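You operate a simulated robot arm through the tools that you are given. There is no shell and no other tool. Be economical: measure what you need, move in short steps, check, and stop when the job is done.

The job below is to be done with a simulated two-armed robot. You get a single attempt, and the scene is never put back.

TASK
Change the empty core in the film holder for the fresh roll.
Fine: hold the holder while you throw its brake off and while you throw it on again; the core goes in the grey scrap bin. Where these are worked on the way, their far stop is far enough and under half their travel is too little: brake lever of the film holder.

Only the result counts: the job must be done as asked and must still hold three seconds after the hand-in. Knocking over, shifting, dropping, spilling or breaking anything else fails it.

THE ROBOT
Two 7-joint arms with two-finger parallel grippers on one trunk, on a base that drives. Base frame: it is fixed to the floor where the robot stands at the start and does not move with it; the origin is under the middle of the robot, x ahead of it, y to its left, z up; the surface under the hand at the start is at about z = 0.8. Lengths are in m, angles in degrees, forces in N, time in s.
The left shoulder is at the start at [0.05, 0.209, 1.455], the right one opposite. With the tool pointing down near the work surface each hand reaches from about 0.1 to 0.78 m from the robot's upright axis, wherever it stands, measured 20 degrees to its own side. Places, roughly: brake lever of the film holder [0.5, -0.2, 0.9]; inside the small grey scrap bin [0.5, -1, 0.8]; rails of the film holder [0.5, -0.2, 0.8]. Payload 4.4 kg a hand.
Tool frame (each hand has its own): the origin (TCP) lies between the finger pads and is the grasp point; the fingertips stand 0.023 m ahead of it; z points along the fingers, y is the line along which they close. Largest opening 0.094 m; finger width 0.038, thickness 0.01; the body of the gripper, 0.054 by 0.096 m, starts 0.039 m behind the TCP.
Orientation is told as [roll, pitch, yaw] about the base's x, y, z axes, in that order, counted from this pose: with the fingers straight down and closing along the base's y, the tool's x points along the base's -x, its y along +y and its z along -z.

THE INTERFACE
- The arms move only by the tool move_arm. It takes "left_motion", "right_motion" or both (then of equal length, played together; a hand with none holds still); each is a list of rows, each a list of 6 numbers: the shift along the base's x, y, z in m, then the turn, a rotation vector about the base's x, y, z in rad. In form: [[x, y, z, ax, ay, az], ...]. A call has 1 to 20 rows; each row is the pose to reach, as a shift and turn from the pose commanded when the call began. "left_gripper" and "right_gripper" are, for a hand that has rows, the finger opening in m, from 0 to 0.094, set as the call begins (left out, the last holds). Rows are played at 5 a second. More than 0.05 m and 8.6 degrees between two rows, or a gripper value outside its range, and nothing of the call is played. Where a pose cannot be reached the arm comes as near as it can. A force on the tool above 90 N (or 10 N above the force at the start of the call, whichever is more), or a blocked arm, ends the call early, and 0.2 s more pass. Each finger travels about 0.108 m/s and halts on what it meets, pressing with about 42 N; the grip force reading is that of the motor and also rises with nothing between the fingers. The clock runs only during rows and for 0.2 s after the last one: add rows that repeat a pose to give the fingers time. It gives the time, the measured TCP pose, the force on the tool (base axes), the opening and the grip force at its end, in the units of the frame above (readings bear some noise), with the torque about the TCP (base axes, N m) and any sound that the robot's microphone picked up.
- Cameras (640 x 400 px; columns grow to the right, rows downward): "scene" is now at [0.1304, -0.0232, 1.6145]; the picture's right is [-0.38, -0.93, 0.00], its down [-0.75, 0.31, -0.58] and it looks along [0.54, -0.22, -0.81] (base axes); focal length 295 px, centre (320, 200). "left" rides on the left gripper at [0.086, -0.016, -0.074] in its tool frame; the picture's right is [0.18, 0.98, 0.00], its down [-0.58, 0.11, -0.81] and it looks along [-0.79, 0.15, 0.59] (tool axes); focal length 243 px, centre (320, 200). "right" rides on the right gripper at [0.086, 0.016, -0.075] in its tool frame; the picture's right is [-0.18, 0.98, 0.00], its down [-0.58, -0.11, -0.81] and it looks along [-0.79, -0.15, 0.59] (tool axes); focal length 243 px, centre (320, 200). There is no depth. A picture from a camera that has moved, and an enlarged one, comes with that camera's place and axes in the base frame and with its lens. The place of the scene camera against the robot may be out by one fixed shift of up to 0.025 m in any direction.
- get_image(camera): a new picture of that camera. It takes no simulated time.
- lift_body(by): slides the trunk up (or, below 0, down) by that many m; the arms and the scene camera ride with it, the base frame stays. It gives what a move gives, with no picture.
- roll_base(legs): drives the robot by 1 to 6 legs, each [ahead, left, turn to the left] in m, m and degrees, along the robot's own axes; the way and the turn of a leg run together, so that a leg with both is an arc; at most 1.5 m and 180 degrees a leg. The arms and the cameras ride along, it lands a little off, and it stops where it bumps. It gives what a move gives.
- turn_head(pan, tilt): turns the head with the scene camera to pan (to the left, within 80 degrees either way) and tilt (down, from -29 to 69), counted from straight ahead of the robot. It gives what a move gives.
- zoom(camera, box): a new picture of the part [left, top, right, bottom] of that camera's present view, enlarged. It takes no simulated time.
- hand_in(): hands the job in; it is judged then, once.

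Go step by step. Nothing tells you exact positions but the pictures and the camera data: compare them with the known pose of the tool, close in by small moves and look again before you grip or let go. The budget is 120 turns and 108 pictures, counting those below and the enlarged ones. Unless the task says otherwise, let go and move clear before handing in, and close with one line.

The tools are called after ">>>" by a JSON object that holds its "name" and its "arguments". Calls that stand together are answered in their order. move_arm: Moves the arms, as the interface text tells. Its arguments: {"type":"object","properties":{"left_motion":{"type":"array","items":{"type":"array","items":{"type":"number"}}},"left_gripper":{"type":"number"},"right_motion":{"type":"array","items":{"type":"array","items":{"type":"number"}}},"right_gripper":{"type":"number"}},"required":[]} The other tools are called the same way: lift_body (by) slides the trunk up or down; roll_base (legs) drives the base; turn_head (pan, tilt) turns the head that bears the scene camera; get_image (camera) takes a picture; zoom (camera, box) takes an enlarged picture of a part of a camera's view; hand_in () hands the job in.

At the start:

```text
time: 0.0
left_position: [0.6033, -0.0445, 1.1469]
left_tool_rot: [0.0, -0.1, 0.0]
left_force: [-0.3, 0.0, 0.7]
left_moment: [0.07, -0.01, 0.0]
left_finger_gap: 0.094
left_gripper_force: 0.1
right_position: [0.4078, -0.5931, 1.1055]
right_tool_rot: [0.0, 0.0, 0.0]
right_force: [0.5, -0.1, 0.6]
right_moment: [-0.06, 0.0, -0.02]
right_finger_gap: 0.094
right_gripper_force: 0.1
trunk travel left (down, up): [-0.535, 0.029]
robot x, y, heading: [0.0005, 0.0041, -0.2]
head pan, tilt: [-22.2, 54.6]
```

scene: 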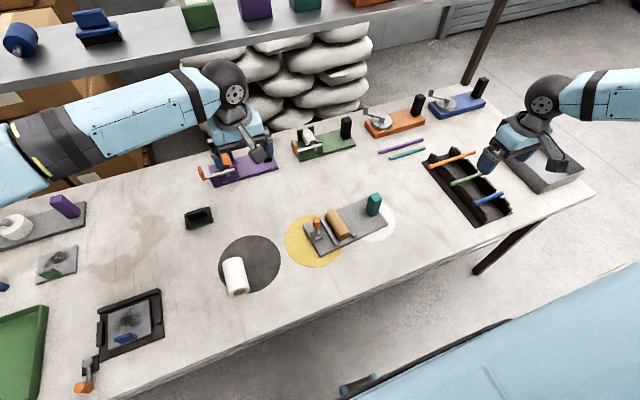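
right: 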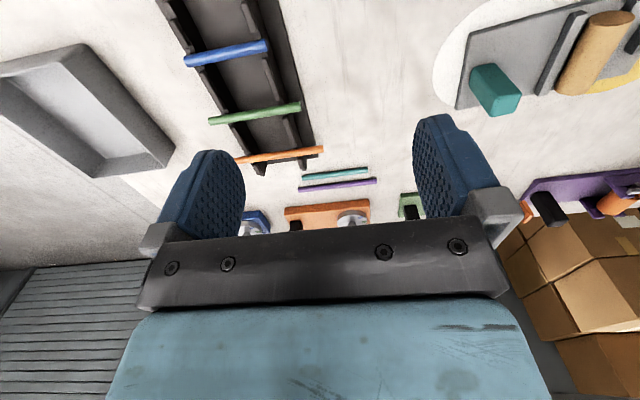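
left: 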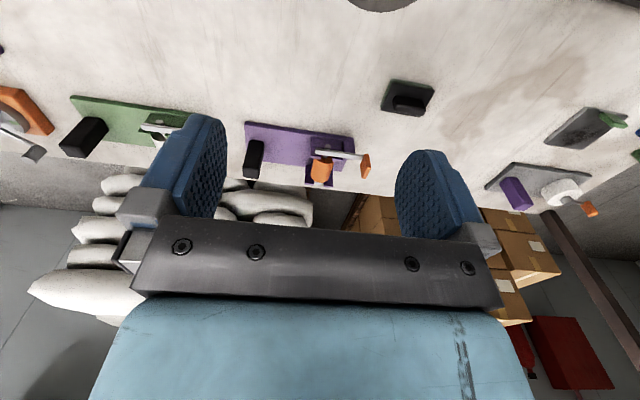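

I see the film holder with the brown core on the yellow disc, and the white fresh roll on the dark disc. I'll zoom in to see the details.

>>> {"name": "zoom", "arguments": {"camera": "scene", "box": [200, 170, 410, 300]}}

>>> {"name": "zoom", "arguments": {"camera": "scene", "box": [290, 180, 400, 260]}}

```text
3.05 times, centred on (305, 235) of scene
camera zoom: at [0.1304, -0.0232, 1.6145], right [-0.38, -0.93, 0.0], down [-0.75, 0.31, -0.58], along [0.54, -0.22, -0.81], focal length 900 px, centre (366, 93)
```

zoom: 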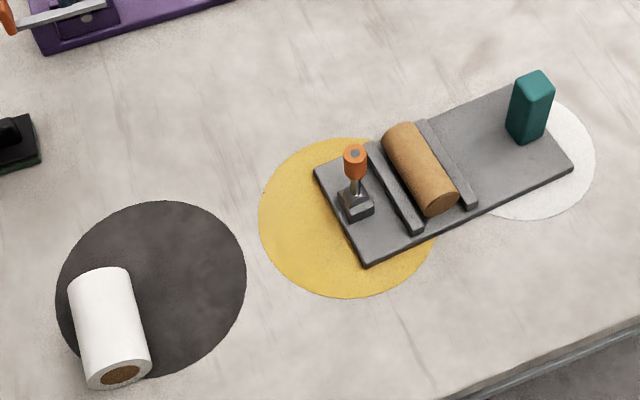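

```text
5.00 times, centred on (345, 220) of scene
camera zoom: at [0.1304, -0.0232, 1.6145], right [-0.38, -0.93, 0.0], down [-0.75, 0.31, -0.58], along [0.54, -0.22, -0.81], focal length 1476 px, centre (195, 100)
```

zoom: 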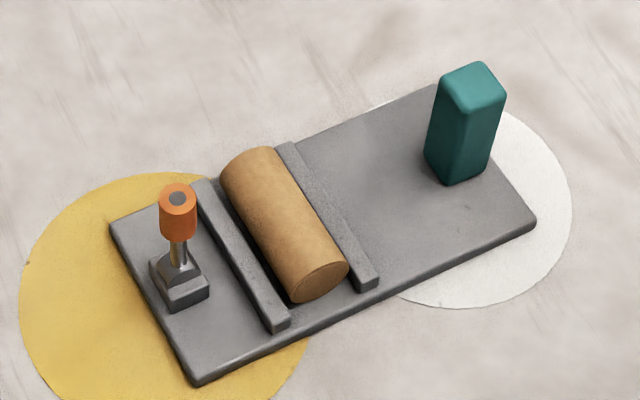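

The holder's plate lies along y, with the teal handle near (0.53,-0.38), the lever near (0.54,-0.18) and the core between them. The roll is near (0.49,0.08). I'll pull the left hand back to look at the lever with its wrist camera.

>>> {"name": "move_arm", "arguments": {"left_motion": [[-0.045, 0, 0, 0, 0, 0], [-0.09, 0, 0, 0, 0, 0], [-0.135, -0.02, -0.02, 0, 0, 0], [-0.18, -0.04, -0.04, 0, 0, 0], [-0.22, -0.06, -0.06, 0, 0, 0], [-0.25, -0.08, -0.08, 0, 0, 0], [-0.28, -0.1, -0.1, 0, 0, 0]]}}

>>> {"name": "get_image", "arguments": {"camera": "left"}}

>>> {"name": "get_image", "arguments": {"camera": "scene"}}

```text
refused: row 3 steps farther than a row can; nothing moved
```

```text
102 pictures are left
camera left: at [0.5164, -0.0601, 1.2231], right [-0.18, 0.98, 0.0], down [0.58, 0.11, 0.81], along [0.79, 0.15, -0.59], focal length 243 px, centre (320, 200)
```

left: 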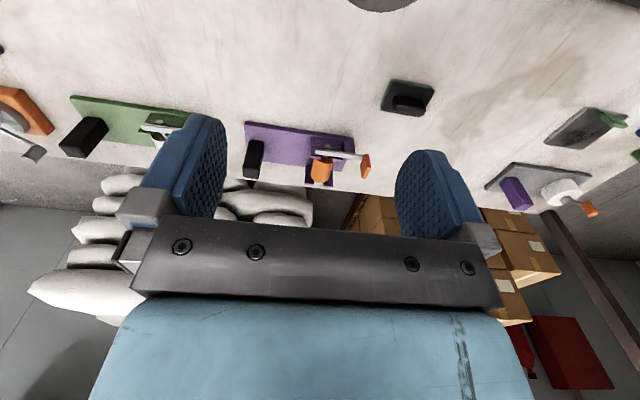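

```text
101 pictures are left
camera scene: at [0.1304, -0.0232, 1.6145], right [-0.38, -0.93, 0.0], down [-0.75, 0.31, -0.58], along [0.54, -0.22, -0.81], focal length 295 px, centre (320, 200)
```

scene: 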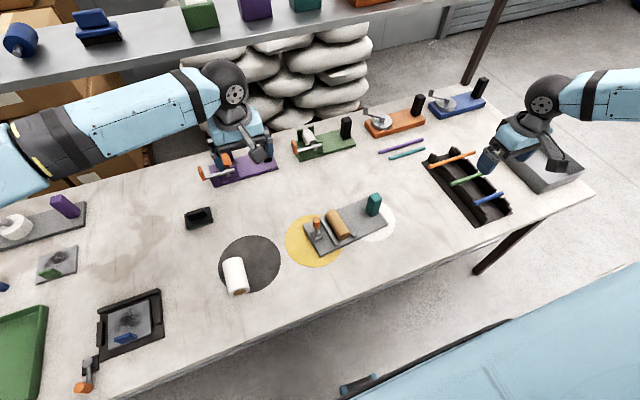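

The call was refused for step size, so I'll repeat it with smaller steps.

>>> {"name": "move_arm", "arguments": {"left_motion": [[-0.045, 0, 0, 0, 0, 0], [-0.09, 0, 0, 0, 0, 0], [-0.13, -0.015, -0.02, 0, 0, 0], [-0.17, -0.03, -0.04, 0, 0, 0], [-0.21, -0.045, -0.06, 0, 0, 0], [-0.245, -0.065, -0.08, 0, 0, 0], [-0.28, -0.085, -0.1, 0, 0, 0]]}}

>>> {"name": "get_image", "arguments": {"camera": "left"}}

```text
time: 1.6
left_position: [0.3214, -0.1325, 1.048]
left_tool_rot: [0.0, -0.1, 0.1]
left_force: [0.5, -0.2, 0.6]
left_moment: [0.01, -0.01, 0.02]
left_finger_gap: 0.0938
left_gripper_force: 0.1
right_position: [0.4077, -0.5938, 1.1059]
right_tool_rot: [0.1, -0.1, 0.1]
right_force: [-0.3, -0.3, -0.6]
right_moment: [-0.01, -0.03, -0.01]
right_finger_gap: 0.0939
right_gripper_force: 0.1
trunk travel left (down, up): [-0.535, 0.029]
robot x, y, heading: [0.0022, 0.005, 0.1]
head pan, tilt: [-22.2, 54.6]
```

```text
100 pictures are left
camera left: at [0.2349, -0.147, 1.1239], right [-0.19, 0.98, 0.0], down [0.58, 0.11, 0.81], along [0.79, 0.15, -0.59], focal length 243 px, centre (320, 200)
```

left: 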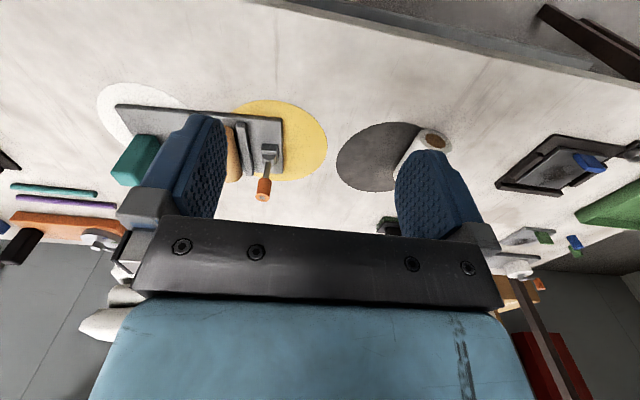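

>>> {"name": "zoom", "arguments": {"camera": "left", "box": [190, 90, 350, 210]}}

>>> {"name": "zoom", "arguments": {"camera": "scene", "box": [290, 205, 350, 255]}}

>>> {"name": "zoom", "arguments": {"camera": "scene", "box": [190, 80, 500, 190]}}

```text
3.33 times, centred on (270, 150) of left
camera zoom: at [0.2349, -0.147, 1.1239], right [-0.19, 0.98, 0.0], down [0.58, 0.11, 0.81], along [0.79, 0.15, -0.59], focal length 809 px, centre (487, 367)
```

zoom: 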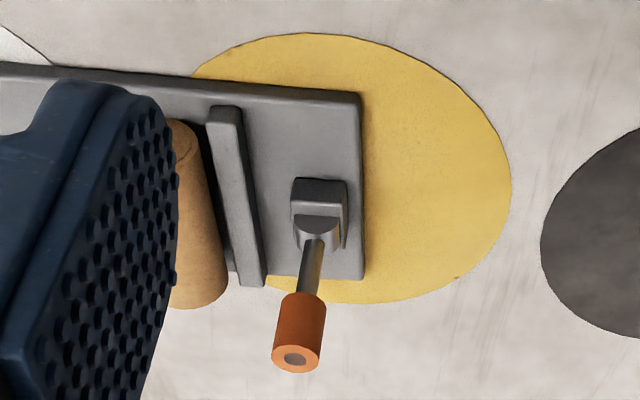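

```text
8.00 times, centred on (320, 230) of scene
camera zoom: at [0.1287, -0.0241, 1.6147], right [-0.38, -0.93, 0.0], down [-0.75, 0.31, -0.58], along [0.54, -0.22, -0.81], focal length 2362 px, centre (320, -40)
```

zoom: 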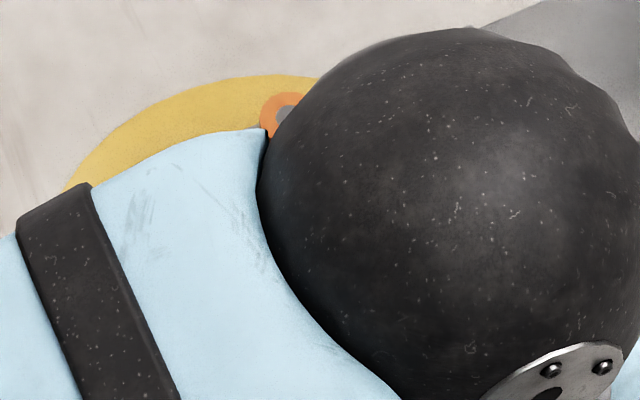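

```text
2.06 times, centred on (345, 135) of scene
camera zoom: at [0.1287, -0.0241, 1.6147], right [-0.38, -0.93, 0.0], down [-0.75, 0.31, -0.58], along [0.54, -0.22, -0.81], focal length 610 px, centre (268, 334)
```

zoom: 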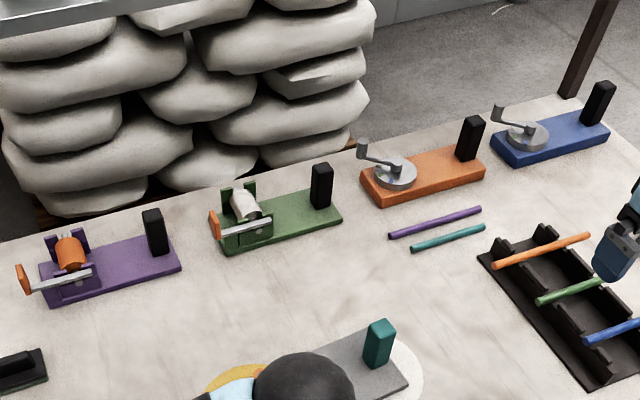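

The lever stands almost upright, and I still need its swing direction. I'll bring the left hand round to look along -y from the left side.

>>> {"name": "move_arm", "arguments": {"left_motion": [[0.019, 0.021, -0.005, 0, 0, -0.143], [0.038, 0.042, -0.009, 0, 0, -0.286], [0.057, 0.063, -0.014, 0, 0, -0.428], [0.076, 0.084, -0.018, 0, 0, -0.571], [0.095, 0.105, -0.023, 0, 0, -0.714], [0.115, 0.127, -0.027, 0, 0, -0.857], [0.134, 0.148, -0.032, 0, 0, -1.0], [0.153, 0.169, -0.036, 0, 0, -1.142], [0.172, 0.19, -0.041, 0, 0, -1.285], [0.191, 0.211, -0.045, 0, 0, -1.428], [0.21, 0.232, -0.05, 0, 0, -1.571]]}}

>>> {"name": "get_image", "arguments": {"camera": "left"}}

>>> {"name": "zoom", "arguments": {"camera": "left", "box": [210, 60, 410, 210]}}

```text
time: 4.0
left_position: [0.5334, 0.1041, 0.9972]
left_tool_rot: [0.0, 0.0, -90.2]
left_force: [-0.1, -0.5, -0.7]
left_moment: [0.02, 0.01, -0.01]
left_finger_gap: 0.094
left_gripper_force: 0.2
right_position: [0.4083, -0.5919, 1.1079]
right_tool_rot: [0.1, 0.0, 0.0]
right_force: [0.4, 0.5, 0.3]
right_moment: [0.0, 0.0, -0.01]
right_finger_gap: 0.0942
right_gripper_force: 0.1
trunk travel left (down, up): [-0.535, 0.029]
robot x, y, heading: [-0.0018, -0.0021, -0.1]
head pan, tilt: [-22.2, 54.6]
```

```text
96 pictures are left
camera left: at [0.5177, 0.1912, 1.0726], right [0.98, 0.18, 0.0], down [0.11, -0.58, 0.81], along [0.15, -0.79, -0.59], focal length 243 px, centre (320, 200)
```

left: 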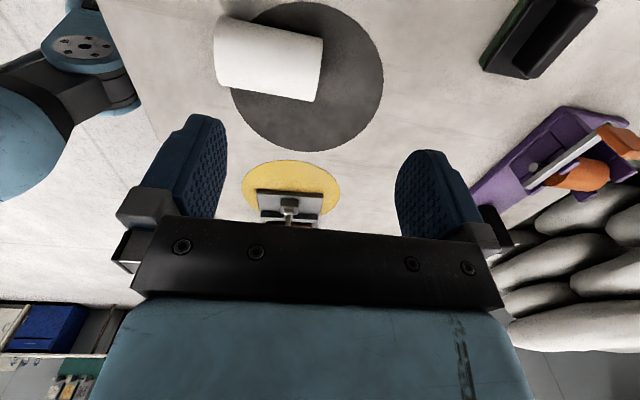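

```text
2.67 times, centred on (310, 135) of left
camera zoom: at [0.5177, 0.1912, 1.0726], right [0.98, 0.18, 0.0], down [0.11, -0.58, 0.81], along [0.15, -0.79, -0.59], focal length 647 px, centre (347, 373)
```

zoom: 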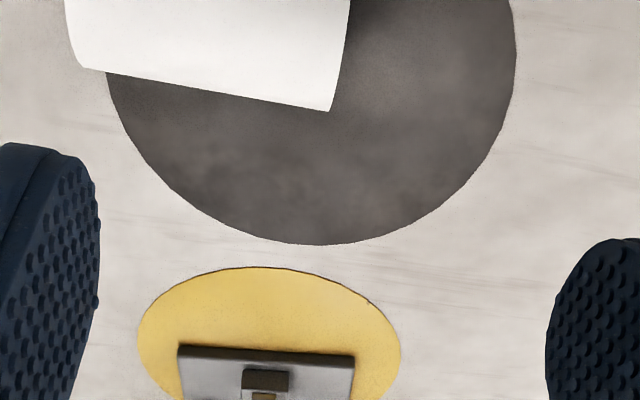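

>>> {"name": "move_arm", "arguments": {"left_motion": [[0, -0.02, 0.04, 0, 0, 0], [0, -0.06, 0.06, 0, 0, 0], [0, -0.1, 0.07, 0, 0, 0], [0, -0.13, 0.07, 0, 0, 0]]}}

>>> {"name": "get_image", "arguments": {"camera": "left"}}

>>> {"name": "zoom", "arguments": {"camera": "left", "box": [240, 90, 400, 220]}}

```text
time: 5.0
left_position: [0.5302, -0.0272, 1.0676]
left_tool_rot: [0.0, 0.1, -89.9]
left_force: [-0.2, -0.1, -0.3]
left_moment: [0.0, -0.02, -0.02]
left_finger_gap: 0.0941
left_gripper_force: 0.1
right_position: [0.4088, -0.5925, 1.1073]
right_tool_rot: [0.1, 0.1, 0.0]
right_force: [0.1, -0.6, -0.4]
right_moment: [0.02, 0.02, -0.02]
right_finger_gap: 0.094
right_gripper_force: 0.0
trunk travel left (down, up): [-0.535, 0.029]
robot x, y, heading: [0.0, 0.0003, -0.1]
head pan, tilt: [-22.2, 54.6]
```

```text
94 pictures are left
camera left: at [0.5135, 0.0596, 1.1426], right [0.98, 0.19, 0.0], down [0.11, -0.58, 0.81], along [0.15, -0.79, -0.59], focal length 243 px, centre (320, 200)
```

left: 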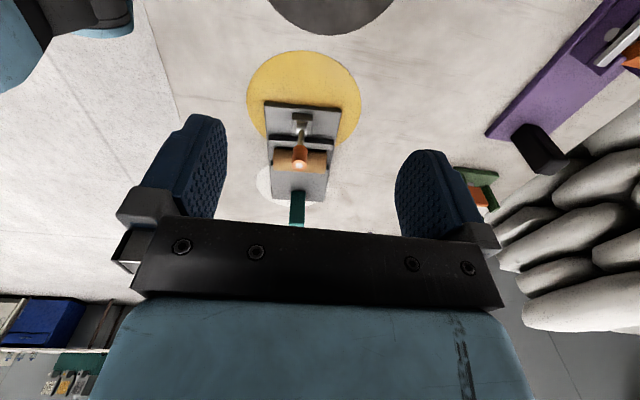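

```text
3.08 times, centred on (320, 155) of left
camera zoom: at [0.5135, 0.0596, 1.1426], right [0.98, 0.19, 0.0], down [0.11, -0.58, 0.81], along [0.15, -0.79, -0.59], focal length 746 px, centre (320, 338)
```

zoom: 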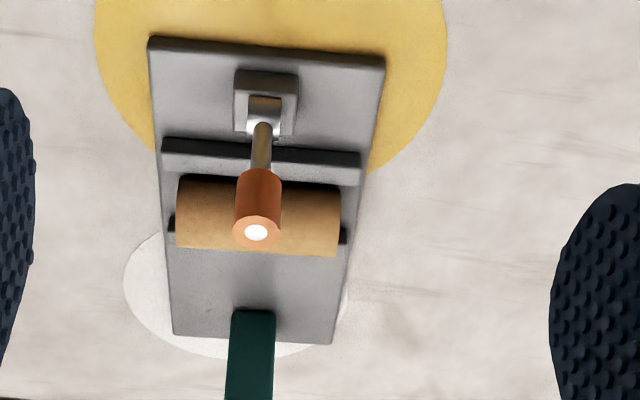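

>>> {"name": "zoom", "arguments": {"camera": "left", "box": [285, 105, 335, 150]}}

```text
8.89 times, centred on (310, 128) of left
camera zoom: at [0.5135, 0.0596, 1.1426], right [0.98, 0.19, 0.0], down [0.11, -0.58, 0.81], along [0.15, -0.79, -0.59], focal length 2157 px, centre (409, 844)
```

zoom: 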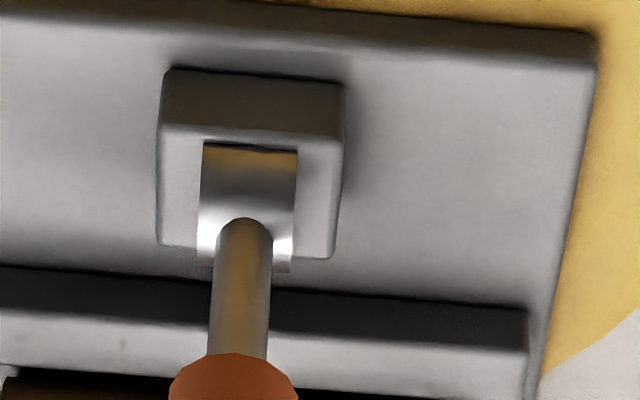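

The lever is upright and pivots about an x axis, so it swings along y. I'll bring the right hand over the teal handle, checking with its camera first.

>>> {"name": "move_arm", "arguments": {"right_motion": [[-0.02, 0.045, 0, 0, 0, 0], [-0.04, 0.09, 0, 0, 0, 0], [-0.05, 0.135, 0, 0, 0, 0], [-0.06, 0.18, -0.01, 0, 0, 0], [-0.06, 0.2, -0.02, 0, 0, 0], [-0.06, 0.2, -0.02, 0, 0, 0]]}}

>>> {"name": "get_image", "arguments": {"camera": "right"}}

>>> {"name": "zoom", "arguments": {"camera": "right", "box": [240, 60, 440, 220]}}

```text
time: 6.4
left_position: [0.5296, -0.027, 1.0671]
left_tool_rot: [0.1, 0.0, -89.9]
left_force: [-0.6, -0.6, -0.2]
left_moment: [-0.01, -0.01, 0.04]
left_finger_gap: 0.0939
left_gripper_force: 0.1
right_position: [0.3496, -0.3915, 1.0865]
right_tool_rot: [0.1, 0.0, 0.0]
right_force: [-0.1, 0.4, 0.3]
right_moment: [-0.02, 0.0, 0.02]
right_finger_gap: 0.094
right_gripper_force: 0.0
trunk travel left (down, up): [-0.535, 0.029]
robot x, y, heading: [0.0009, -0.0037, 0.1]
head pan, tilt: [-22.2, 54.6]
```

```text
91 pictures are left
camera right: at [0.2621, -0.3747, 1.1595], right [0.18, 0.98, 0.0], down [0.58, -0.11, 0.81], along [0.79, -0.15, -0.59], focal length 243 px, centre (320, 200)
```

right: 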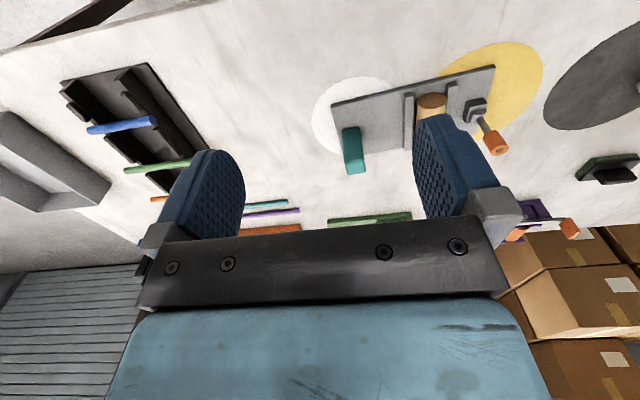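

```text
2.50 times, centred on (340, 140) of right
camera zoom: at [0.2621, -0.3747, 1.1595], right [0.18, 0.98, 0.0], down [0.58, -0.11, 0.81], along [0.79, -0.15, -0.59], focal length 606 px, centre (270, 350)
```

zoom: 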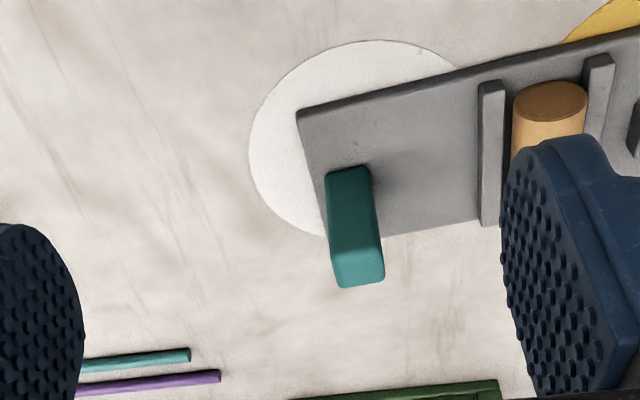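

The handle is near (0.54,-0.371) with its top at about z 0.89, and the holder is yawed about +5.5°. I'll go above it, then check.

>>> {"name": "move_arm", "arguments": {"right_motion": [[0.04, 0.004, 0, 0, 0, 0.03], [0.08, 0.008, -0.01, 0, 0, 0.06], [0.12, 0.012, -0.02, 0, 0, 0.096], [0.16, 0.016, -0.04, 0, 0, 0.096], [0.19, 0.02, -0.07, 0, 0, 0.096], [0.19, 0.02, -0.11, 0, 0, 0.096], [0.19, 0.02, -0.135, 0, 0, 0.096]]}}

>>> {"name": "get_image", "arguments": {"camera": "right"}}

>>> {"name": "get_image", "arguments": {"camera": "scene"}}

>>> {"name": "get_image", "arguments": {"camera": "left"}}

```text
time: 8.0
left_position: [0.5301, -0.0274, 1.0686]
left_tool_rot: [0.0, 0.1, -89.9]
left_force: [-1.1, -0.1, -0.7]
left_moment: [-0.01, 0.01, 0.02]
left_finger_gap: 0.0938
left_gripper_force: 0.1
right_position: [0.539, -0.3704, 0.9495]
right_tool_rot: [0.0, 0.0, 5.6]
right_force: [-0.6, -1.2, 0.1]
right_moment: [0.01, 0.0, 0.0]
right_finger_gap: 0.0941
right_gripper_force: 0.1
trunk travel left (down, up): [-0.535, 0.029]
robot x, y, heading: [-0.0035, 0.0013, 0.1]
head pan, tilt: [-22.2, 54.6]
```

```text
89 pictures are left
camera right: at [0.4499, -0.362, 1.0241], right [0.09, 1.0, 0.0], down [0.59, -0.05, 0.81], along [0.8, -0.07, -0.59], focal length 243 px, centre (320, 200)
```

right: 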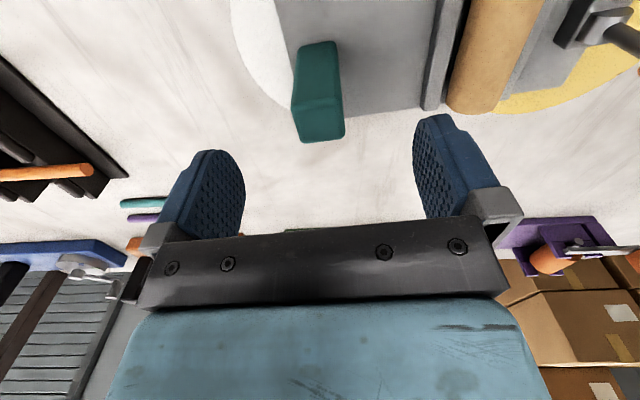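

```text
88 pictures are left
camera scene: at [0.1309, -0.0232, 1.6145], right [-0.38, -0.93, 0.0], down [-0.76, 0.31, -0.58], along [0.54, -0.22, -0.82], focal length 295 px, centre (320, 200)
```

scene: 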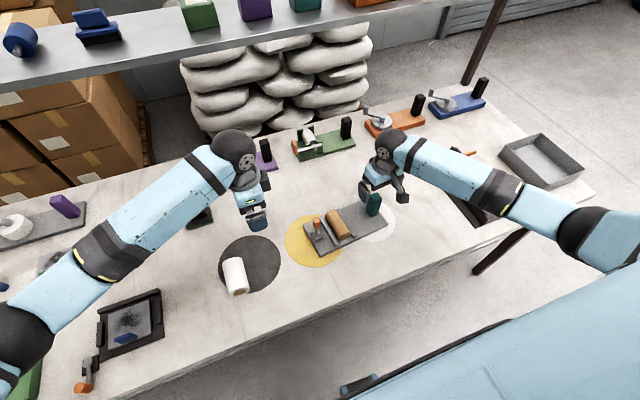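

```text
87 pictures are left
camera left: at [0.5138, 0.0606, 1.1423], right [0.98, 0.18, 0.0], down [0.11, -0.58, 0.81], along [0.15, -0.79, -0.59], focal length 243 px, centre (320, 200)
```

left: 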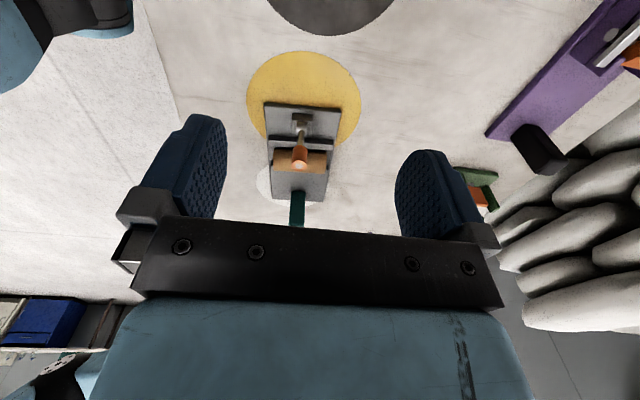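

The handle is centred under the right hand. I'll descend and grip.

>>> {"name": "move_arm", "arguments": {"right_motion": [[0.002, 0, -0.03, 0, 0, 0], [0.003, 0, -0.06, 0, 0, 0], [0.003, 0, -0.08, 0, 0, 0], [0.003, 0, -0.082, 0, 0, 0]]}}

>>> {"name": "move_arm", "arguments": {"right_motion": [[0, 0, 0, 0, 0, 0], [0, 0, 0, 0, 0, 0], [0, 0, 0, 0, 0, 0], [0, 0, 0, 0, 0, 0]], "right_gripper": 0.0}}

>>> {"name": "get_image", "arguments": {"camera": "right"}}

>>> {"name": "zoom", "arguments": {"camera": "left", "box": [240, 90, 400, 220]}}

```text
time: 9.0
left_position: [0.5304, -0.0266, 1.0668]
left_tool_rot: [0.0, 0.0, -90.0]
left_force: [0.1, -0.5, 0.6]
left_moment: [0.01, -0.05, 0.01]
left_finger_gap: 0.0939
left_gripper_force: 0.0
right_position: [0.5424, -0.3728, 0.8703]
right_tool_rot: [0.0, 0.0, 5.5]
right_force: [-0.1, 0.4, 0.1]
right_moment: [0.01, -0.03, -0.03]
right_finger_gap: 0.0938
right_gripper_force: 0.0
trunk travel left (down, up): [-0.535, 0.029]
robot x, y, heading: [0.0007, -0.0027, 0.1]
head pan, tilt: [-22.2, 54.6]
```

```text
time: 10.0
left_position: [0.5301, -0.0272, 1.0665]
left_tool_rot: [0.0, 0.0, -90.0]
left_force: [-0.2, 0.5, -0.5]
left_moment: [-0.02, 0.01, -0.01]
left_finger_gap: 0.0941
left_gripper_force: 0.0
right_position: [0.5411, -0.3722, 0.8693]
right_tool_rot: [0.0, -0.1, 5.5]
right_force: [0.3, -1.2, -0.8]
right_moment: [-0.06, -0.23, -0.2]
right_finger_gap: 0.0317
right_gripper_force: 41.8
trunk travel left (down, up): [-0.535, 0.029]
robot x, y, heading: [-0.0022, 0.0005, 0.0]
head pan, tilt: [-22.2, 54.6]
```

```text
86 pictures are left
camera right: at [0.4533, -0.3634, 0.9418], right [0.09, 1.0, 0.0], down [0.59, -0.05, 0.81], along [0.8, -0.07, -0.59], focal length 243 px, centre (320, 200)
```

right: 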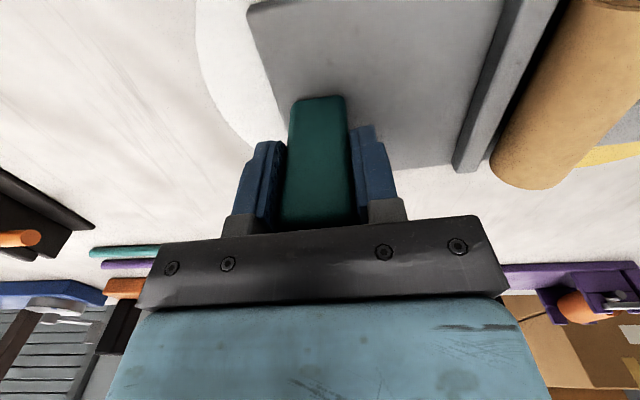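

```text
3.08 times, centred on (320, 155) of left
camera zoom: at [0.5136, 0.0604, 1.1424], right [0.98, 0.18, 0.0], down [0.11, -0.58, 0.81], along [0.15, -0.79, -0.59], focal length 746 px, centre (320, 338)
```

zoom: 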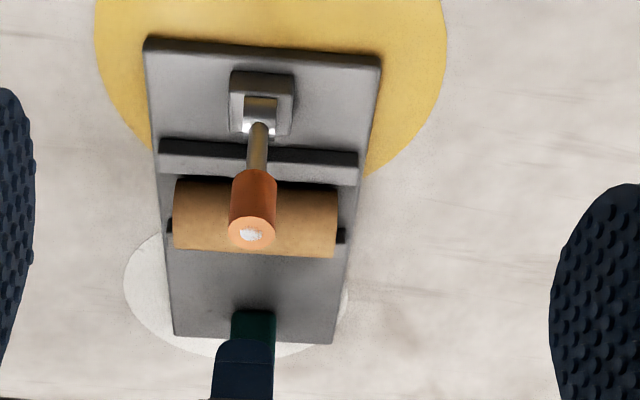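

The handle is held (gap 0.032). Next the left hand goes above the lever knob with its fingers closing along x.

>>> {"name": "move_arm", "arguments": {"left_motion": [[0, -0.04, 0, 0, 0, 0.05], [0, -0.08, -0.01, 0, 0, 0.096], [0, -0.12, -0.03, 0, 0, 0.096], [0, -0.15, -0.06, 0, 0, 0.096], [0, -0.151, -0.09, 0, 0, 0.096], [0, -0.151, -0.09, 0, 0, 0.096]], "left_gripper": 0.07}}

>>> {"name": "get_image", "arguments": {"camera": "left"}}

>>> {"name": "zoom", "arguments": {"camera": "scene", "box": [240, 130, 440, 270]}}

```text
time: 11.4
left_position: [0.5323, -0.181, 0.9779]
left_tool_rot: [0.0, 0.0, -84.5]
left_force: [0.1, 0.2, -0.4]
left_moment: [-0.02, -0.01, -0.02]
left_finger_gap: 0.0699
left_gripper_force: 0.0
right_position: [0.5404, -0.3731, 0.8686]
right_tool_rot: [0.0, 0.1, 5.5]
right_force: [-0.1, 1.2, -0.3]
right_moment: [-0.07, -0.17, 0.02]
right_finger_gap: 0.0316
right_gripper_force: 42.2
trunk travel left (down, up): [-0.535, 0.029]
robot x, y, heading: [0.0018, 0.0008, 0.2]
head pan, tilt: [-22.2, 54.6]
```

```text
84 pictures are left
camera left: at [0.5078, -0.0955, 1.0529], right [0.96, 0.28, 0.0], down [0.16, -0.57, 0.81], along [0.22, -0.77, -0.59], focal length 243 px, centre (320, 200)
```

left: 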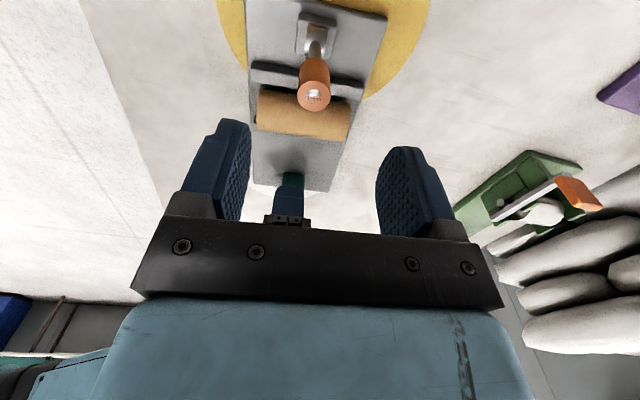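

```text
2.86 times, centred on (340, 200) of scene
camera zoom: at [0.1305, -0.0233, 1.6145], right [-0.38, -0.93, 0.0], down [-0.75, 0.31, -0.58], along [0.54, -0.22, -0.82], focal length 844 px, centre (263, 200)
```

zoom: 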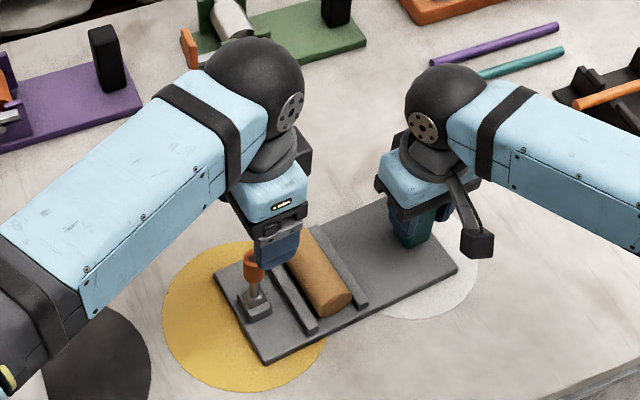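

The knob tip comes out at about (0.527,-0.176,0.911). I'll descend and grip it.

>>> {"name": "move_arm", "arguments": {"left_motion": [[-0.004, 0.004, -0.03, 0, 0, 0], [-0.004, 0.004, -0.06, 0, 0, 0], [-0.004, 0.004, -0.083, 0, 0, 0], [-0.004, 0.004, -0.083, 0, 0, 0]]}}

>>> {"name": "move_arm", "arguments": {"left_motion": [[0, 0, 0, 0, 0, 0], [0, 0, 0, 0, 0, 0], [0, 0, 0, 0, 0, 0], [0, 0, 0, 0, 0, 0]], "left_gripper": 0.0}}

>>> {"name": "get_image", "arguments": {"camera": "left"}}

```text
time: 12.4
left_position: [0.5353, -0.1631, 0.8913]
left_tool_rot: [0.3, 0.7, -83.9]
left_force: [-0.9, -0.1, -1.2]
left_moment: [0.0, -0.03, -0.01]
left_finger_gap: 0.0701
left_gripper_force: 0.1
right_position: [0.5428, -0.3727, 0.8689]
right_tool_rot: [0.0, 0.0, 5.5]
right_force: [1.2, 0.6, -0.1]
right_moment: [-0.22, -0.03, 0.03]
right_finger_gap: 0.0317
right_gripper_force: 42.1
trunk travel left (down, up): [-0.535, 0.029]
robot x, y, heading: [0.0018, 0.0005, 0.2]
head pan, tilt: [-22.2, 54.6]
```

```text
time: 13.4
left_position: [0.5353, -0.1623, 0.8911]
left_tool_rot: [0.4, 0.7, -83.9]
left_force: [-8.4, -1.2, 2.2]
left_moment: [-0.2, 0.25, -0.24]
left_finger_gap: 0.0204
left_gripper_force: 41.9
right_position: [0.5419, -0.3725, 0.8687]
right_tool_rot: [-0.1, 0.0, 5.6]
right_force: [10.0, 0.2, -0.5]
right_moment: [-0.09, 0.16, -1.74]
right_finger_gap: 0.033
right_gripper_force: 42.4
trunk travel left (down, up): [-0.535, 0.029]
robot x, y, heading: [-0.0009, 0.0006, -0.0]
head pan, tilt: [-22.2, 54.6]
```

```text
82 pictures are left
camera left: at [0.5098, -0.0792, 0.9669], right [0.96, 0.29, 0.01], down [0.17, -0.58, 0.8], along [0.23, -0.76, -0.6], focal length 243 px, centre (320, 200)
```

left: 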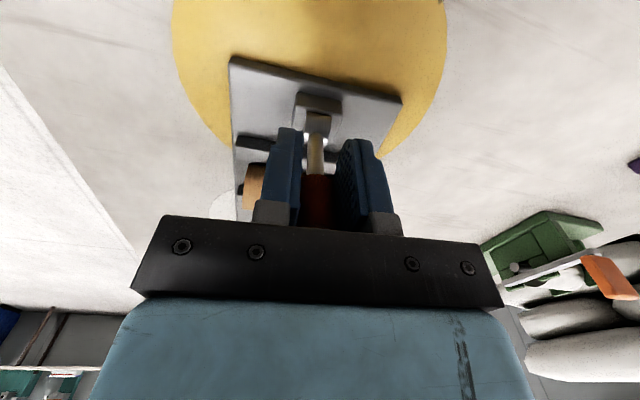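

The left arm stopped about 15 mm short in y and 8 mm off in x, so this grip is poor. I'll release, rise, and re-approach with the fingers closing along y.

>>> {"name": "move_arm", "arguments": {"left_motion": [[0, 0, 0, 0, 0, 0], [0, 0, 0, 0, 0, 0], [0, 0, 0, 0, 0, 0], [0, 0, 0.04, 0, 0, 0], [0, 0.01, 0.08, 0, 0, 0], [0, 0.02, 0.1, 0, 0, 0.13], [0, 0.02, 0.1, 0, 0, 0.27], [0, 0.02, 0.1, 0, 0, 0.41], [0, 0.02, 0.1, 0, 0, 0.55], [0, 0.02, 0.1, 0, 0, 0.69], [0, 0.02, 0.1, 0, 0, 0.83], [0, 0.02, 0.1, 0, 0, 0.97], [0, 0.02, 0.1, 0, 0, 1.11], [0, 0.02, 0.1, 0, 0, 1.25], [0, 0.02, 0.1, 0, 0, 1.39], [0, 0.02, 0.1, 0, 0, 1.52], [0, 0.02, 0.1, 0, 0, 1.56]], "left_gripper": 0.07}}

>>> {"name": "get_image", "arguments": {"camera": "left"}}

```text
time: 16.5
left_position: [0.5852, -0.0533, 0.9719]
left_tool_rot: [7.8, -2.1, -5.7]
left_force: [0.2, -0.1, -1.2]
left_moment: [0.03, 0.0, -0.02]
left_finger_gap: 0.07
left_gripper_force: 0.2
right_position: [0.5416, -0.3722, 0.868]
right_tool_rot: [0.0, 0.0, 5.5]
right_force: [0.8, 0.1, -0.6]
right_moment: [0.45, 0.3, 0.04]
right_finger_gap: 0.032
right_gripper_force: 41.6
trunk travel left (down, up): [-0.535, 0.029]
robot x, y, heading: [0.0026, 0.003, 0.0]
head pan, tilt: [-22.2, 54.6]
stopped in row 15 (left hand): the arm was blocked; the commanded pose is now the measured one
```

```text
81 pictures are left
camera left: at [0.494, -0.0695, 1.0401], right [-0.09, 0.99, 0.13], down [0.55, -0.06, 0.83], along [0.83, 0.15, -0.54], focal length 243 px, centre (320, 200)
```

left: 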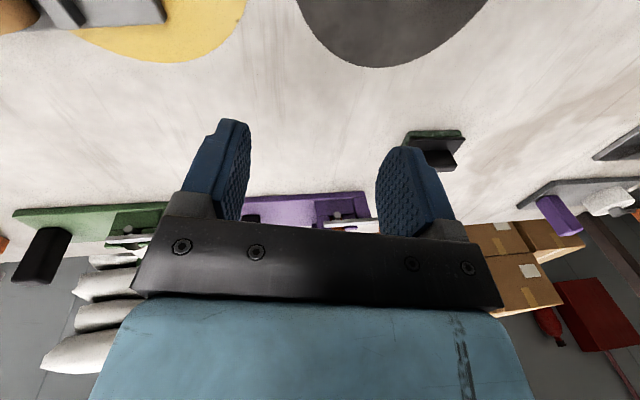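

The left arm was blocked, probably by its own limits or the other arm. I'll look at the scene.

>>> {"name": "get_image", "arguments": {"camera": "scene"}}

```text
80 pictures are left
camera scene: at [0.1306, -0.0229, 1.6145], right [-0.38, -0.93, 0.0], down [-0.76, 0.31, -0.58], along [0.54, -0.22, -0.82], focal length 295 px, centre (320, 200)
```

scene: 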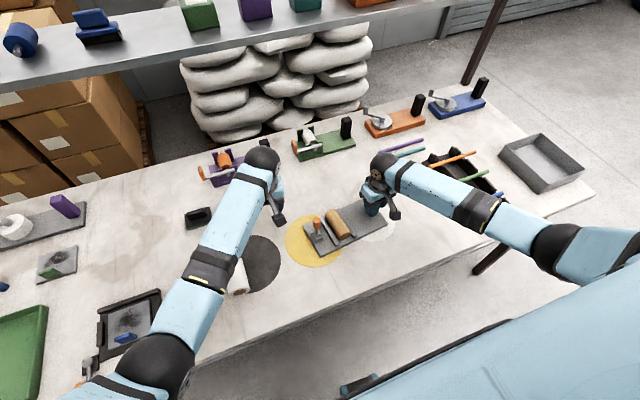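

The left hand is near its reach limit on the far side. I'll release the handle, raise both hands, and shift the base to the right by 0.28 m so both work spots are comfortable.

>>> {"name": "move_arm", "arguments": {"right_motion": [[0, 0, 0, 0, 0, 0], [0, 0, 0, 0, 0, 0], [0, 0, 0, 0, 0, 0], [0, 0, 0.04, 0, 0, 0], [0, 0, 0.08, 0, 0, 0], [0, 0, 0.12, 0, 0, 0], [-0.03, 0, 0.15, 0, 0, 0], [-0.06, 0, 0.18, 0, 0, 0], [-0.09, 0, 0.2, 0, 0, 0]], "right_gripper": 0.08, "left_motion": [[0, 0, 0.04, 0, 0, 0], [0, 0.01, 0.08, 0, 0, 0], [-0.03, 0.03, 0.11, 0, 0, 0], [-0.06, 0.05, 0.13, -0.05, 0.015, 0.03], [-0.09, 0.07, 0.14, -0.1, 0.03, 0.06], [-0.12, 0.09, 0.14, -0.136, 0.037, 0.1], [-0.15, 0.12, 0.14, -0.136, 0.037, 0.1], [-0.18, 0.15, 0.14, -0.136, 0.037, 0.1], [-0.18, 0.15, 0.14, -0.136, 0.037, 0.1]]}}

>>> {"name": "get_image", "arguments": {"camera": "scene"}}

```text
time: 17.5
left_position: [0.6029, 0.09, 1.1275]
left_tool_rot: [15.1, -10.1, -0.8]
left_force: [-1.0, 0.6, -0.6]
left_moment: [-0.02, 0.0, 0.02]
left_finger_gap: 0.0703
left_gripper_force: 0.0
left hand out of reach, approached as far as the arm can: row 4, 5
right_position: [0.5426, -0.3715, 0.9027]
right_tool_rot: [0.0, -0.1, 5.5]
right_force: [0.1, -0.4, -0.2]
right_moment: [-0.04, -0.01, -0.02]
right_finger_gap: 0.0801
right_gripper_force: 0.0
trunk travel left (down, up): [-0.535, 0.029]
robot x, y, heading: [0.0004, 0.002, -0.0]
head pan, tilt: [-22.2, 54.6]
stopped in row 5 (left hand): the arm was blocked; the commanded pose is now the measured one
```

```text
79 pictures are left
camera scene: at [0.1299, -0.0215, 1.6145], right [-0.38, -0.93, 0.0], down [-0.76, 0.31, -0.58], along [0.54, -0.22, -0.81], focal length 295 px, centre (320, 200)
```

scene: 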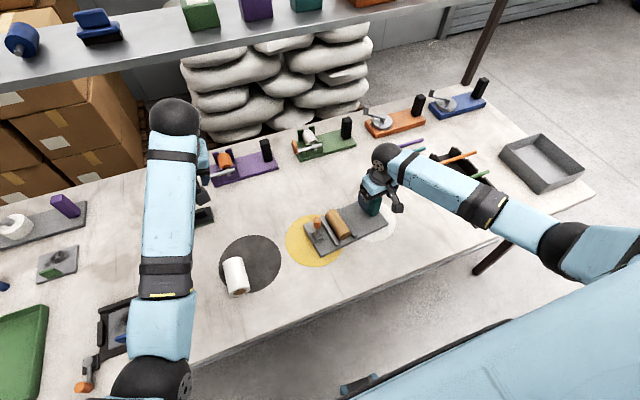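

I'll raise the right hand first, then untangle the left arm by going in the direction it moves freely.

>>> {"name": "move_arm", "arguments": {"right_motion": [[0, 0, 0.04, 0, 0, 0], [0, 0, 0.08, 0, 0, 0], [-0.02, 0, 0.12, 0, 0, 0], [-0.05, 0, 0.15, 0, 0, 0], [-0.09, 0, 0.17, 0, 0, 0]]}}

>>> {"name": "move_arm", "arguments": {"left_motion": [[0.0, 0, 0.02, 0, 0, -0.1], [0.0, 0.0, 0.02, -0.07, 0.05, -0.2], [0.0, 0.0, 0.02, -0.14, 0.09, -0.3], [0.0, 0.0, 0.02, -0.2, 0.13, -0.4], [0.0, 0.0, 0.02, -0.26, 0.17, -0.5]]}}

>>> {"name": "get_image", "arguments": {"camera": "scene"}}

```text
time: 18.7
left_position: [0.6004, 0.0878, 1.128]
left_tool_rot: [15.3, -10.1, -0.9]
left_force: [-0.6, -0.5, -0.3]
left_moment: [-0.03, -0.01, -0.06]
left_finger_gap: 0.0699
left_gripper_force: 0.0
right_position: [0.4489, -0.3705, 1.0715]
right_tool_rot: [0.1, -0.3, 5.6]
right_force: [0.1, 1.0, 0.3]
right_moment: [0.01, -0.02, 0.01]
right_finger_gap: 0.08
right_gripper_force: 0.0
trunk travel left (down, up): [-0.535, 0.029]
robot x, y, heading: [0.0007, -0.0004, -0.3]
head pan, tilt: [-22.2, 54.6]
```

```text
time: 19.7
left_position: [0.6127, 0.1745, 1.1224]
left_tool_rot: [12.0, -2.7, -16.7]
left_force: [0.4, 0.7, -0.3]
left_moment: [-0.02, -0.01, 0.02]
left_finger_gap: 0.07
left_gripper_force: 0.0
right_position: [0.4508, -0.3702, 1.0716]
right_tool_rot: [0.0, -0.1, 5.5]
right_force: [-1.1, 0.0, -0.3]
right_moment: [-0.04, 0.04, -0.02]
right_finger_gap: 0.0797
right_gripper_force: 0.0
trunk travel left (down, up): [-0.535, 0.029]
robot x, y, heading: [-0.0004, 0.0005, -0.1]
head pan, tilt: [-22.2, 54.6]
stopped in row 4 (left hand): the arm was blocked; the commanded pose is now the measured one
```

```text
78 pictures are left
camera scene: at [0.1304, -0.0224, 1.6145], right [-0.38, -0.93, 0.0], down [-0.76, 0.31, -0.58], along [0.54, -0.22, -0.81], focal length 295 px, centre (320, 200)
```

scene: 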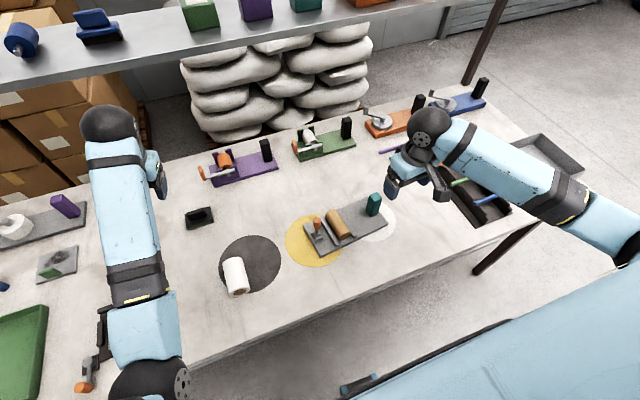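

>>> {"name": "move_arm", "arguments": {"left_motion": [[-0.03, 0.0, 0.02, 0, 0, 0], [-0.07, 0.0, 0.04, 0, 0, 0], [-0.11, 0.0, 0.06, 0, 0, 0], [-0.15, 0.0, 0.07, 0, 0, 0], [-0.19, 0.0, 0.07, 0, 0, 0]]}}

>>> {"name": "get_image", "arguments": {"camera": "scene"}}

```text
time: 20.3
left_position: [0.5881, 0.2709, 1.1658]
left_tool_rot: [22.4, -3.8, -12.7]
left_force: [0.2, 0.6, -0.5]
left_moment: [-0.01, 0.0, 0.0]
left_finger_gap: 0.0698
left_gripper_force: 0.0
left hand out of reach, approached as far as the arm can: row 2
right_position: [0.4512, -0.3699, 1.0709]
right_tool_rot: [0.0, -0.2, 5.7]
right_force: [0.1, 0.2, 0.4]
right_moment: [0.0, -0.01, 0.02]
right_finger_gap: 0.0802
right_gripper_force: 0.1
trunk travel left (down, up): [-0.535, 0.029]
robot x, y, heading: [-0.0029, -0.0019, 0.2]
head pan, tilt: [-22.2, 54.6]
stopped in row 2 (left hand): the arm was blocked; the commanded pose is now the measured one
```

```text
77 pictures are left
camera scene: at [0.1296, -0.0223, 1.6146], right [-0.38, -0.93, 0.0], down [-0.76, 0.31, -0.58], along [0.54, -0.22, -0.81], focal length 295 px, centre (320, 200)
```

scene: 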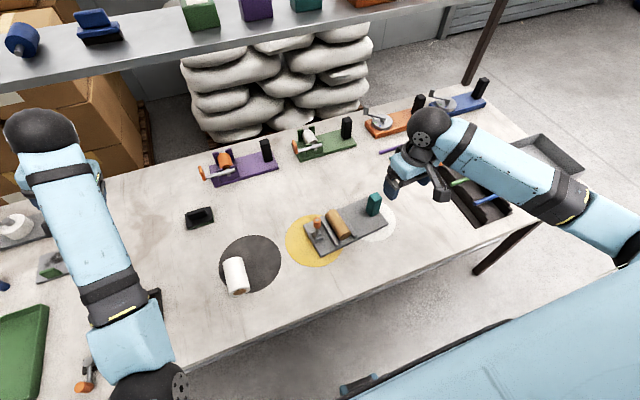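

>>> {"name": "move_arm", "arguments": {"left_motion": [[0.02, 0.0, 0.0, -0.05, 0, 0], [0.04, -0.02, 0.0, -0.1, 0, 0], [0.06, -0.04, 0.0, -0.15, 0, 0], [0.06, -0.07, 0, -0.2, 0, 0], [0.06, -0.1, 0, -0.25, 0, 0]]}}

>>> {"name": "get_image", "arguments": {"camera": "scene"}}

```text
time: 21.7
left_position: [0.6536, 0.2149, 1.1584]
left_tool_rot: [12.0, -5.9, -9.6]
left_force: [-0.3, 0.1, 0.2]
left_moment: [-0.01, 0.02, -0.01]
left_finger_gap: 0.0701
left_gripper_force: 0.0
right_position: [0.4523, -0.3697, 1.0719]
right_tool_rot: [0.1, -0.1, 5.7]
right_force: [1.4, 0.0, -1.0]
right_moment: [-0.02, -0.03, -0.02]
right_finger_gap: 0.0801
right_gripper_force: 0.1
trunk travel left (down, up): [-0.535, 0.029]
robot x, y, heading: [0.0002, 0.0023, 0.1]
head pan, tilt: [-22.2, 54.6]
stopped in row 5 (left hand): the arm was blocked; the commanded pose is now the measured one
```

```text
76 pictures are left
camera scene: at [0.1305, -0.0226, 1.6145], right [-0.38, -0.93, 0.0], down [-0.76, 0.31, -0.58], along [0.54, -0.22, -0.81], focal length 295 px, centre (320, 200)
```

scene: 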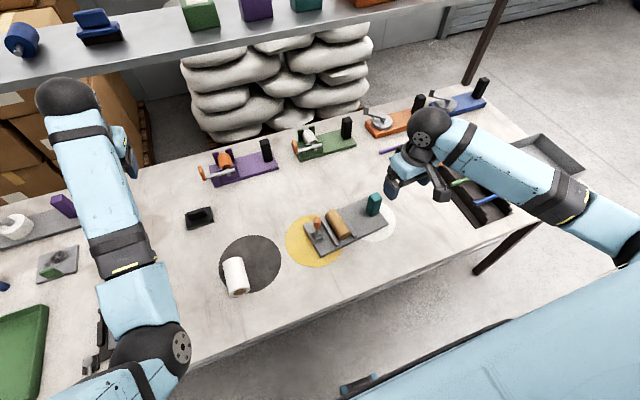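

>>> {"name": "move_arm", "arguments": {"left_motion": [[0.01, 0.0, 0.0, 0, 0, 0], [0.02, -0.03, 0.0, 0, 0, 0], [0.02, -0.06, 0.0, 0, 0, 0], [0.02, -0.09, 0, 0, 0, 0], [0.02, -0.12, 0, 0, 0, 0], [0.01, -0.15, 0, 0, 0, 0], [0.0, -0.18, 0, 0, 0, 0]]}}

>>> {"name": "get_image", "arguments": {"camera": "scene"}}

```text
time: 23.5
left_position: [0.6812, 0.1016, 1.1641]
left_tool_rot: [16.8, -7.4, -6.0]
left_force: [0.1, 0.1, 0.4]
left_moment: [0.01, -0.06, 0.02]
left_finger_gap: 0.0698
left_gripper_force: 0.0
right_position: [0.4516, -0.369, 1.0721]
right_tool_rot: [0.0, -0.1, 5.6]
right_force: [0.3, -0.6, 0.0]
right_moment: [-0.01, -0.03, 0.0]
right_finger_gap: 0.0797
right_gripper_force: 0.1
trunk travel left (down, up): [-0.535, 0.029]
robot x, y, heading: [0.004, 0.0025, 0.0]
head pan, tilt: [-22.2, 54.6]
stopped in row 7 (left hand): the arm was blocked; the commanded pose is now the measured one
```

```text
75 pictures are left
camera scene: at [0.1308, -0.0218, 1.6145], right [-0.38, -0.93, 0.0], down [-0.76, 0.31, -0.58], along [0.54, -0.22, -0.81], focal length 295 px, centre (320, 200)
```

scene: 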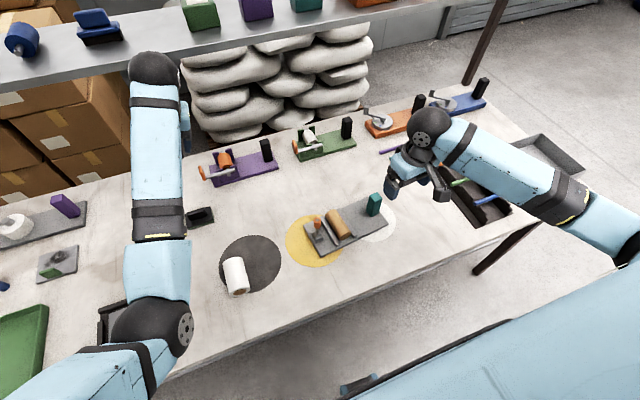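

>>> {"name": "move_arm", "arguments": {"left_motion": [[0, 0, 0.0, 0, 0, 0.12], [0, 0, 0.0, 0, 0, 0.24], [0, 0, 0.0, 0, 0, 0.36], [0, 0, 0.0, 0, 0, 0.48]]}}

>>> {"name": "move_arm", "arguments": {"left_motion": [[0, 0, 0.03, 0, 0, 0], [0, 0, 0.06, 0, 0, 0], [0, 0, 0.09, 0, 0, 0], [0, 0, 0.12, 0, 0, 0]]}}

>>> {"name": "move_arm", "arguments": {"left_motion": [[0, -0.03, 0, 0, 0, 0], [0, -0.06, 0, 0, 0, 0], [0, -0.09, 0, 0, 0, 0], [0, -0.12, 0, 0, 0, 0]]}}

>>> {"name": "get_image", "arguments": {"camera": "scene"}}

```text
time: 24.7
left_position: [0.6902, 0.1522, 1.156]
left_tool_rot: [20.1, -9.1, 24.0]
left_force: [0.6, -0.6, -0.4]
left_moment: [0.02, -0.01, -0.01]
left_finger_gap: 0.0699
left_gripper_force: 0.0
right_position: [0.4518, -0.3707, 1.0716]
right_tool_rot: [0.1, -0.1, 5.6]
right_force: [0.2, -1.1, -1.1]
right_moment: [-0.01, 0.0, 0.0]
right_finger_gap: 0.0803
right_gripper_force: 0.0
trunk travel left (down, up): [-0.535, 0.029]
robot x, y, heading: [-0.001, -0.0015, -0.1]
head pan, tilt: [-22.2, 54.6]
stopped in row 4 (left hand): the arm was blocked; the commanded pose is now the measured one
```

```text
time: 25.7
left_position: [0.73, 0.1811, 1.2416]
left_tool_rot: [20.8, -9.5, 24.5]
left_force: [-0.5, -1.0, -0.7]
left_moment: [0.01, 0.01, 0.0]
left_finger_gap: 0.07
left_gripper_force: 0.0
left hand out of reach, approached as far as the arm can: row 2, 3, 4
right_position: [0.4505, -0.3711, 1.0716]
right_tool_rot: [0.1, -0.1, 5.6]
right_force: [-0.1, 0.2, 0.9]
right_moment: [0.04, -0.01, 0.0]
right_finger_gap: 0.0801
right_gripper_force: 0.2
trunk travel left (down, up): [-0.535, 0.029]
robot x, y, heading: [0.0017, 0.0004, -0.2]
head pan, tilt: [-22.2, 54.6]
```

```text
time: 26.7
left_position: [0.747, 0.0493, 1.2314]
left_tool_rot: [19.9, -9.2, 23.8]
left_force: [-0.1, 0.4, 0.3]
left_moment: [0.01, 0.01, -0.01]
left_finger_gap: 0.0702
left_gripper_force: 0.0
left hand out of reach, approached as far as the arm can: row 1, 2, 3, 4
right_position: [0.4524, -0.3707, 1.0708]
right_tool_rot: [0.0, -0.1, 5.5]
right_force: [-0.3, 0.2, -0.6]
right_moment: [0.0, -0.01, -0.04]
right_finger_gap: 0.08
right_gripper_force: 0.1
trunk travel left (down, up): [-0.535, 0.029]
robot x, y, heading: [0.0029, 0.0006, -0.1]
head pan, tilt: [-22.2, 54.6]
```

```text
74 pictures are left
camera scene: at [0.1306, -0.0241, 1.6144], right [-0.38, -0.93, 0.0], down [-0.76, 0.31, -0.58], along [0.54, -0.22, -0.82], focal length 295 px, centre (320, 200)
```

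scene: 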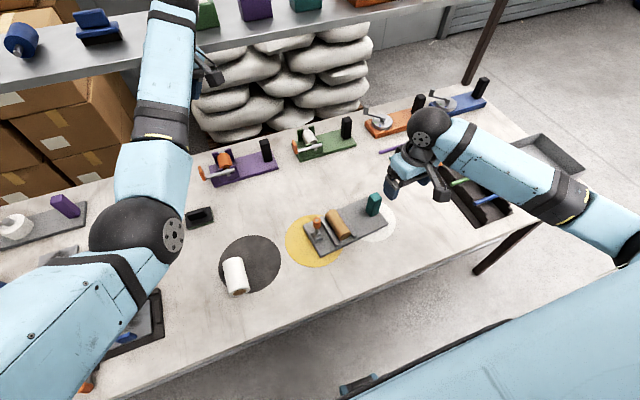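

>>> {"name": "move_arm", "arguments": {"left_motion": [[-0.015, -0.01, -0.01, -0.06, 0.02, 0], [-0.03, -0.02, -0.02, -0.12, 0.04, 0], [-0.05, -0.03, -0.03, -0.18, 0.06, 0], [-0.07, -0.04, -0.04, -0.24, 0.08, 0], [-0.09, -0.05, -0.05, -0.3, 0.1, 0], [-0.11, -0.06, -0.06, -0.34, 0.12, 0]]}}

>>> {"name": "get_image", "arguments": {"camera": "scene"}}

```text
time: 28.3
left_position: [0.6913, 0.0162, 1.1451]
left_tool_rot: [5.9, 2.7, 27.0]
left_force: [-0.2, 0.6, -0.5]
left_moment: [0.0, 0.02, 0.01]
left_finger_gap: 0.0703
left_gripper_force: 0.1
left hand out of reach, approached as far as the arm can: row 1, 2, 3, 4, 5, 6
right_position: [0.4513, -0.3712, 1.0718]
right_tool_rot: [0.1, -0.1, 5.7]
right_force: [-0.1, 0.2, -0.1]
right_moment: [0.02, 0.02, -0.02]
right_finger_gap: 0.0802
right_gripper_force: 0.1
trunk travel left (down, up): [-0.535, 0.029]
robot x, y, heading: [0.0003, 0.0027, 0.0]
head pan, tilt: [-22.2, 54.6]
stopped in row 6 (left hand): the arm was blocked; the commanded pose is now the measured one
```

```text
73 pictures are left
camera scene: at [0.1307, -0.0228, 1.6145], right [-0.38, -0.93, 0.0], down [-0.76, 0.31, -0.58], along [0.54, -0.22, -0.82], focal length 295 px, centre (320, 200)
```

scene: 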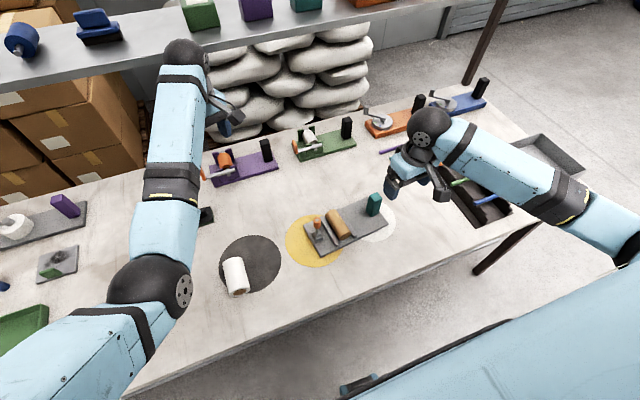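

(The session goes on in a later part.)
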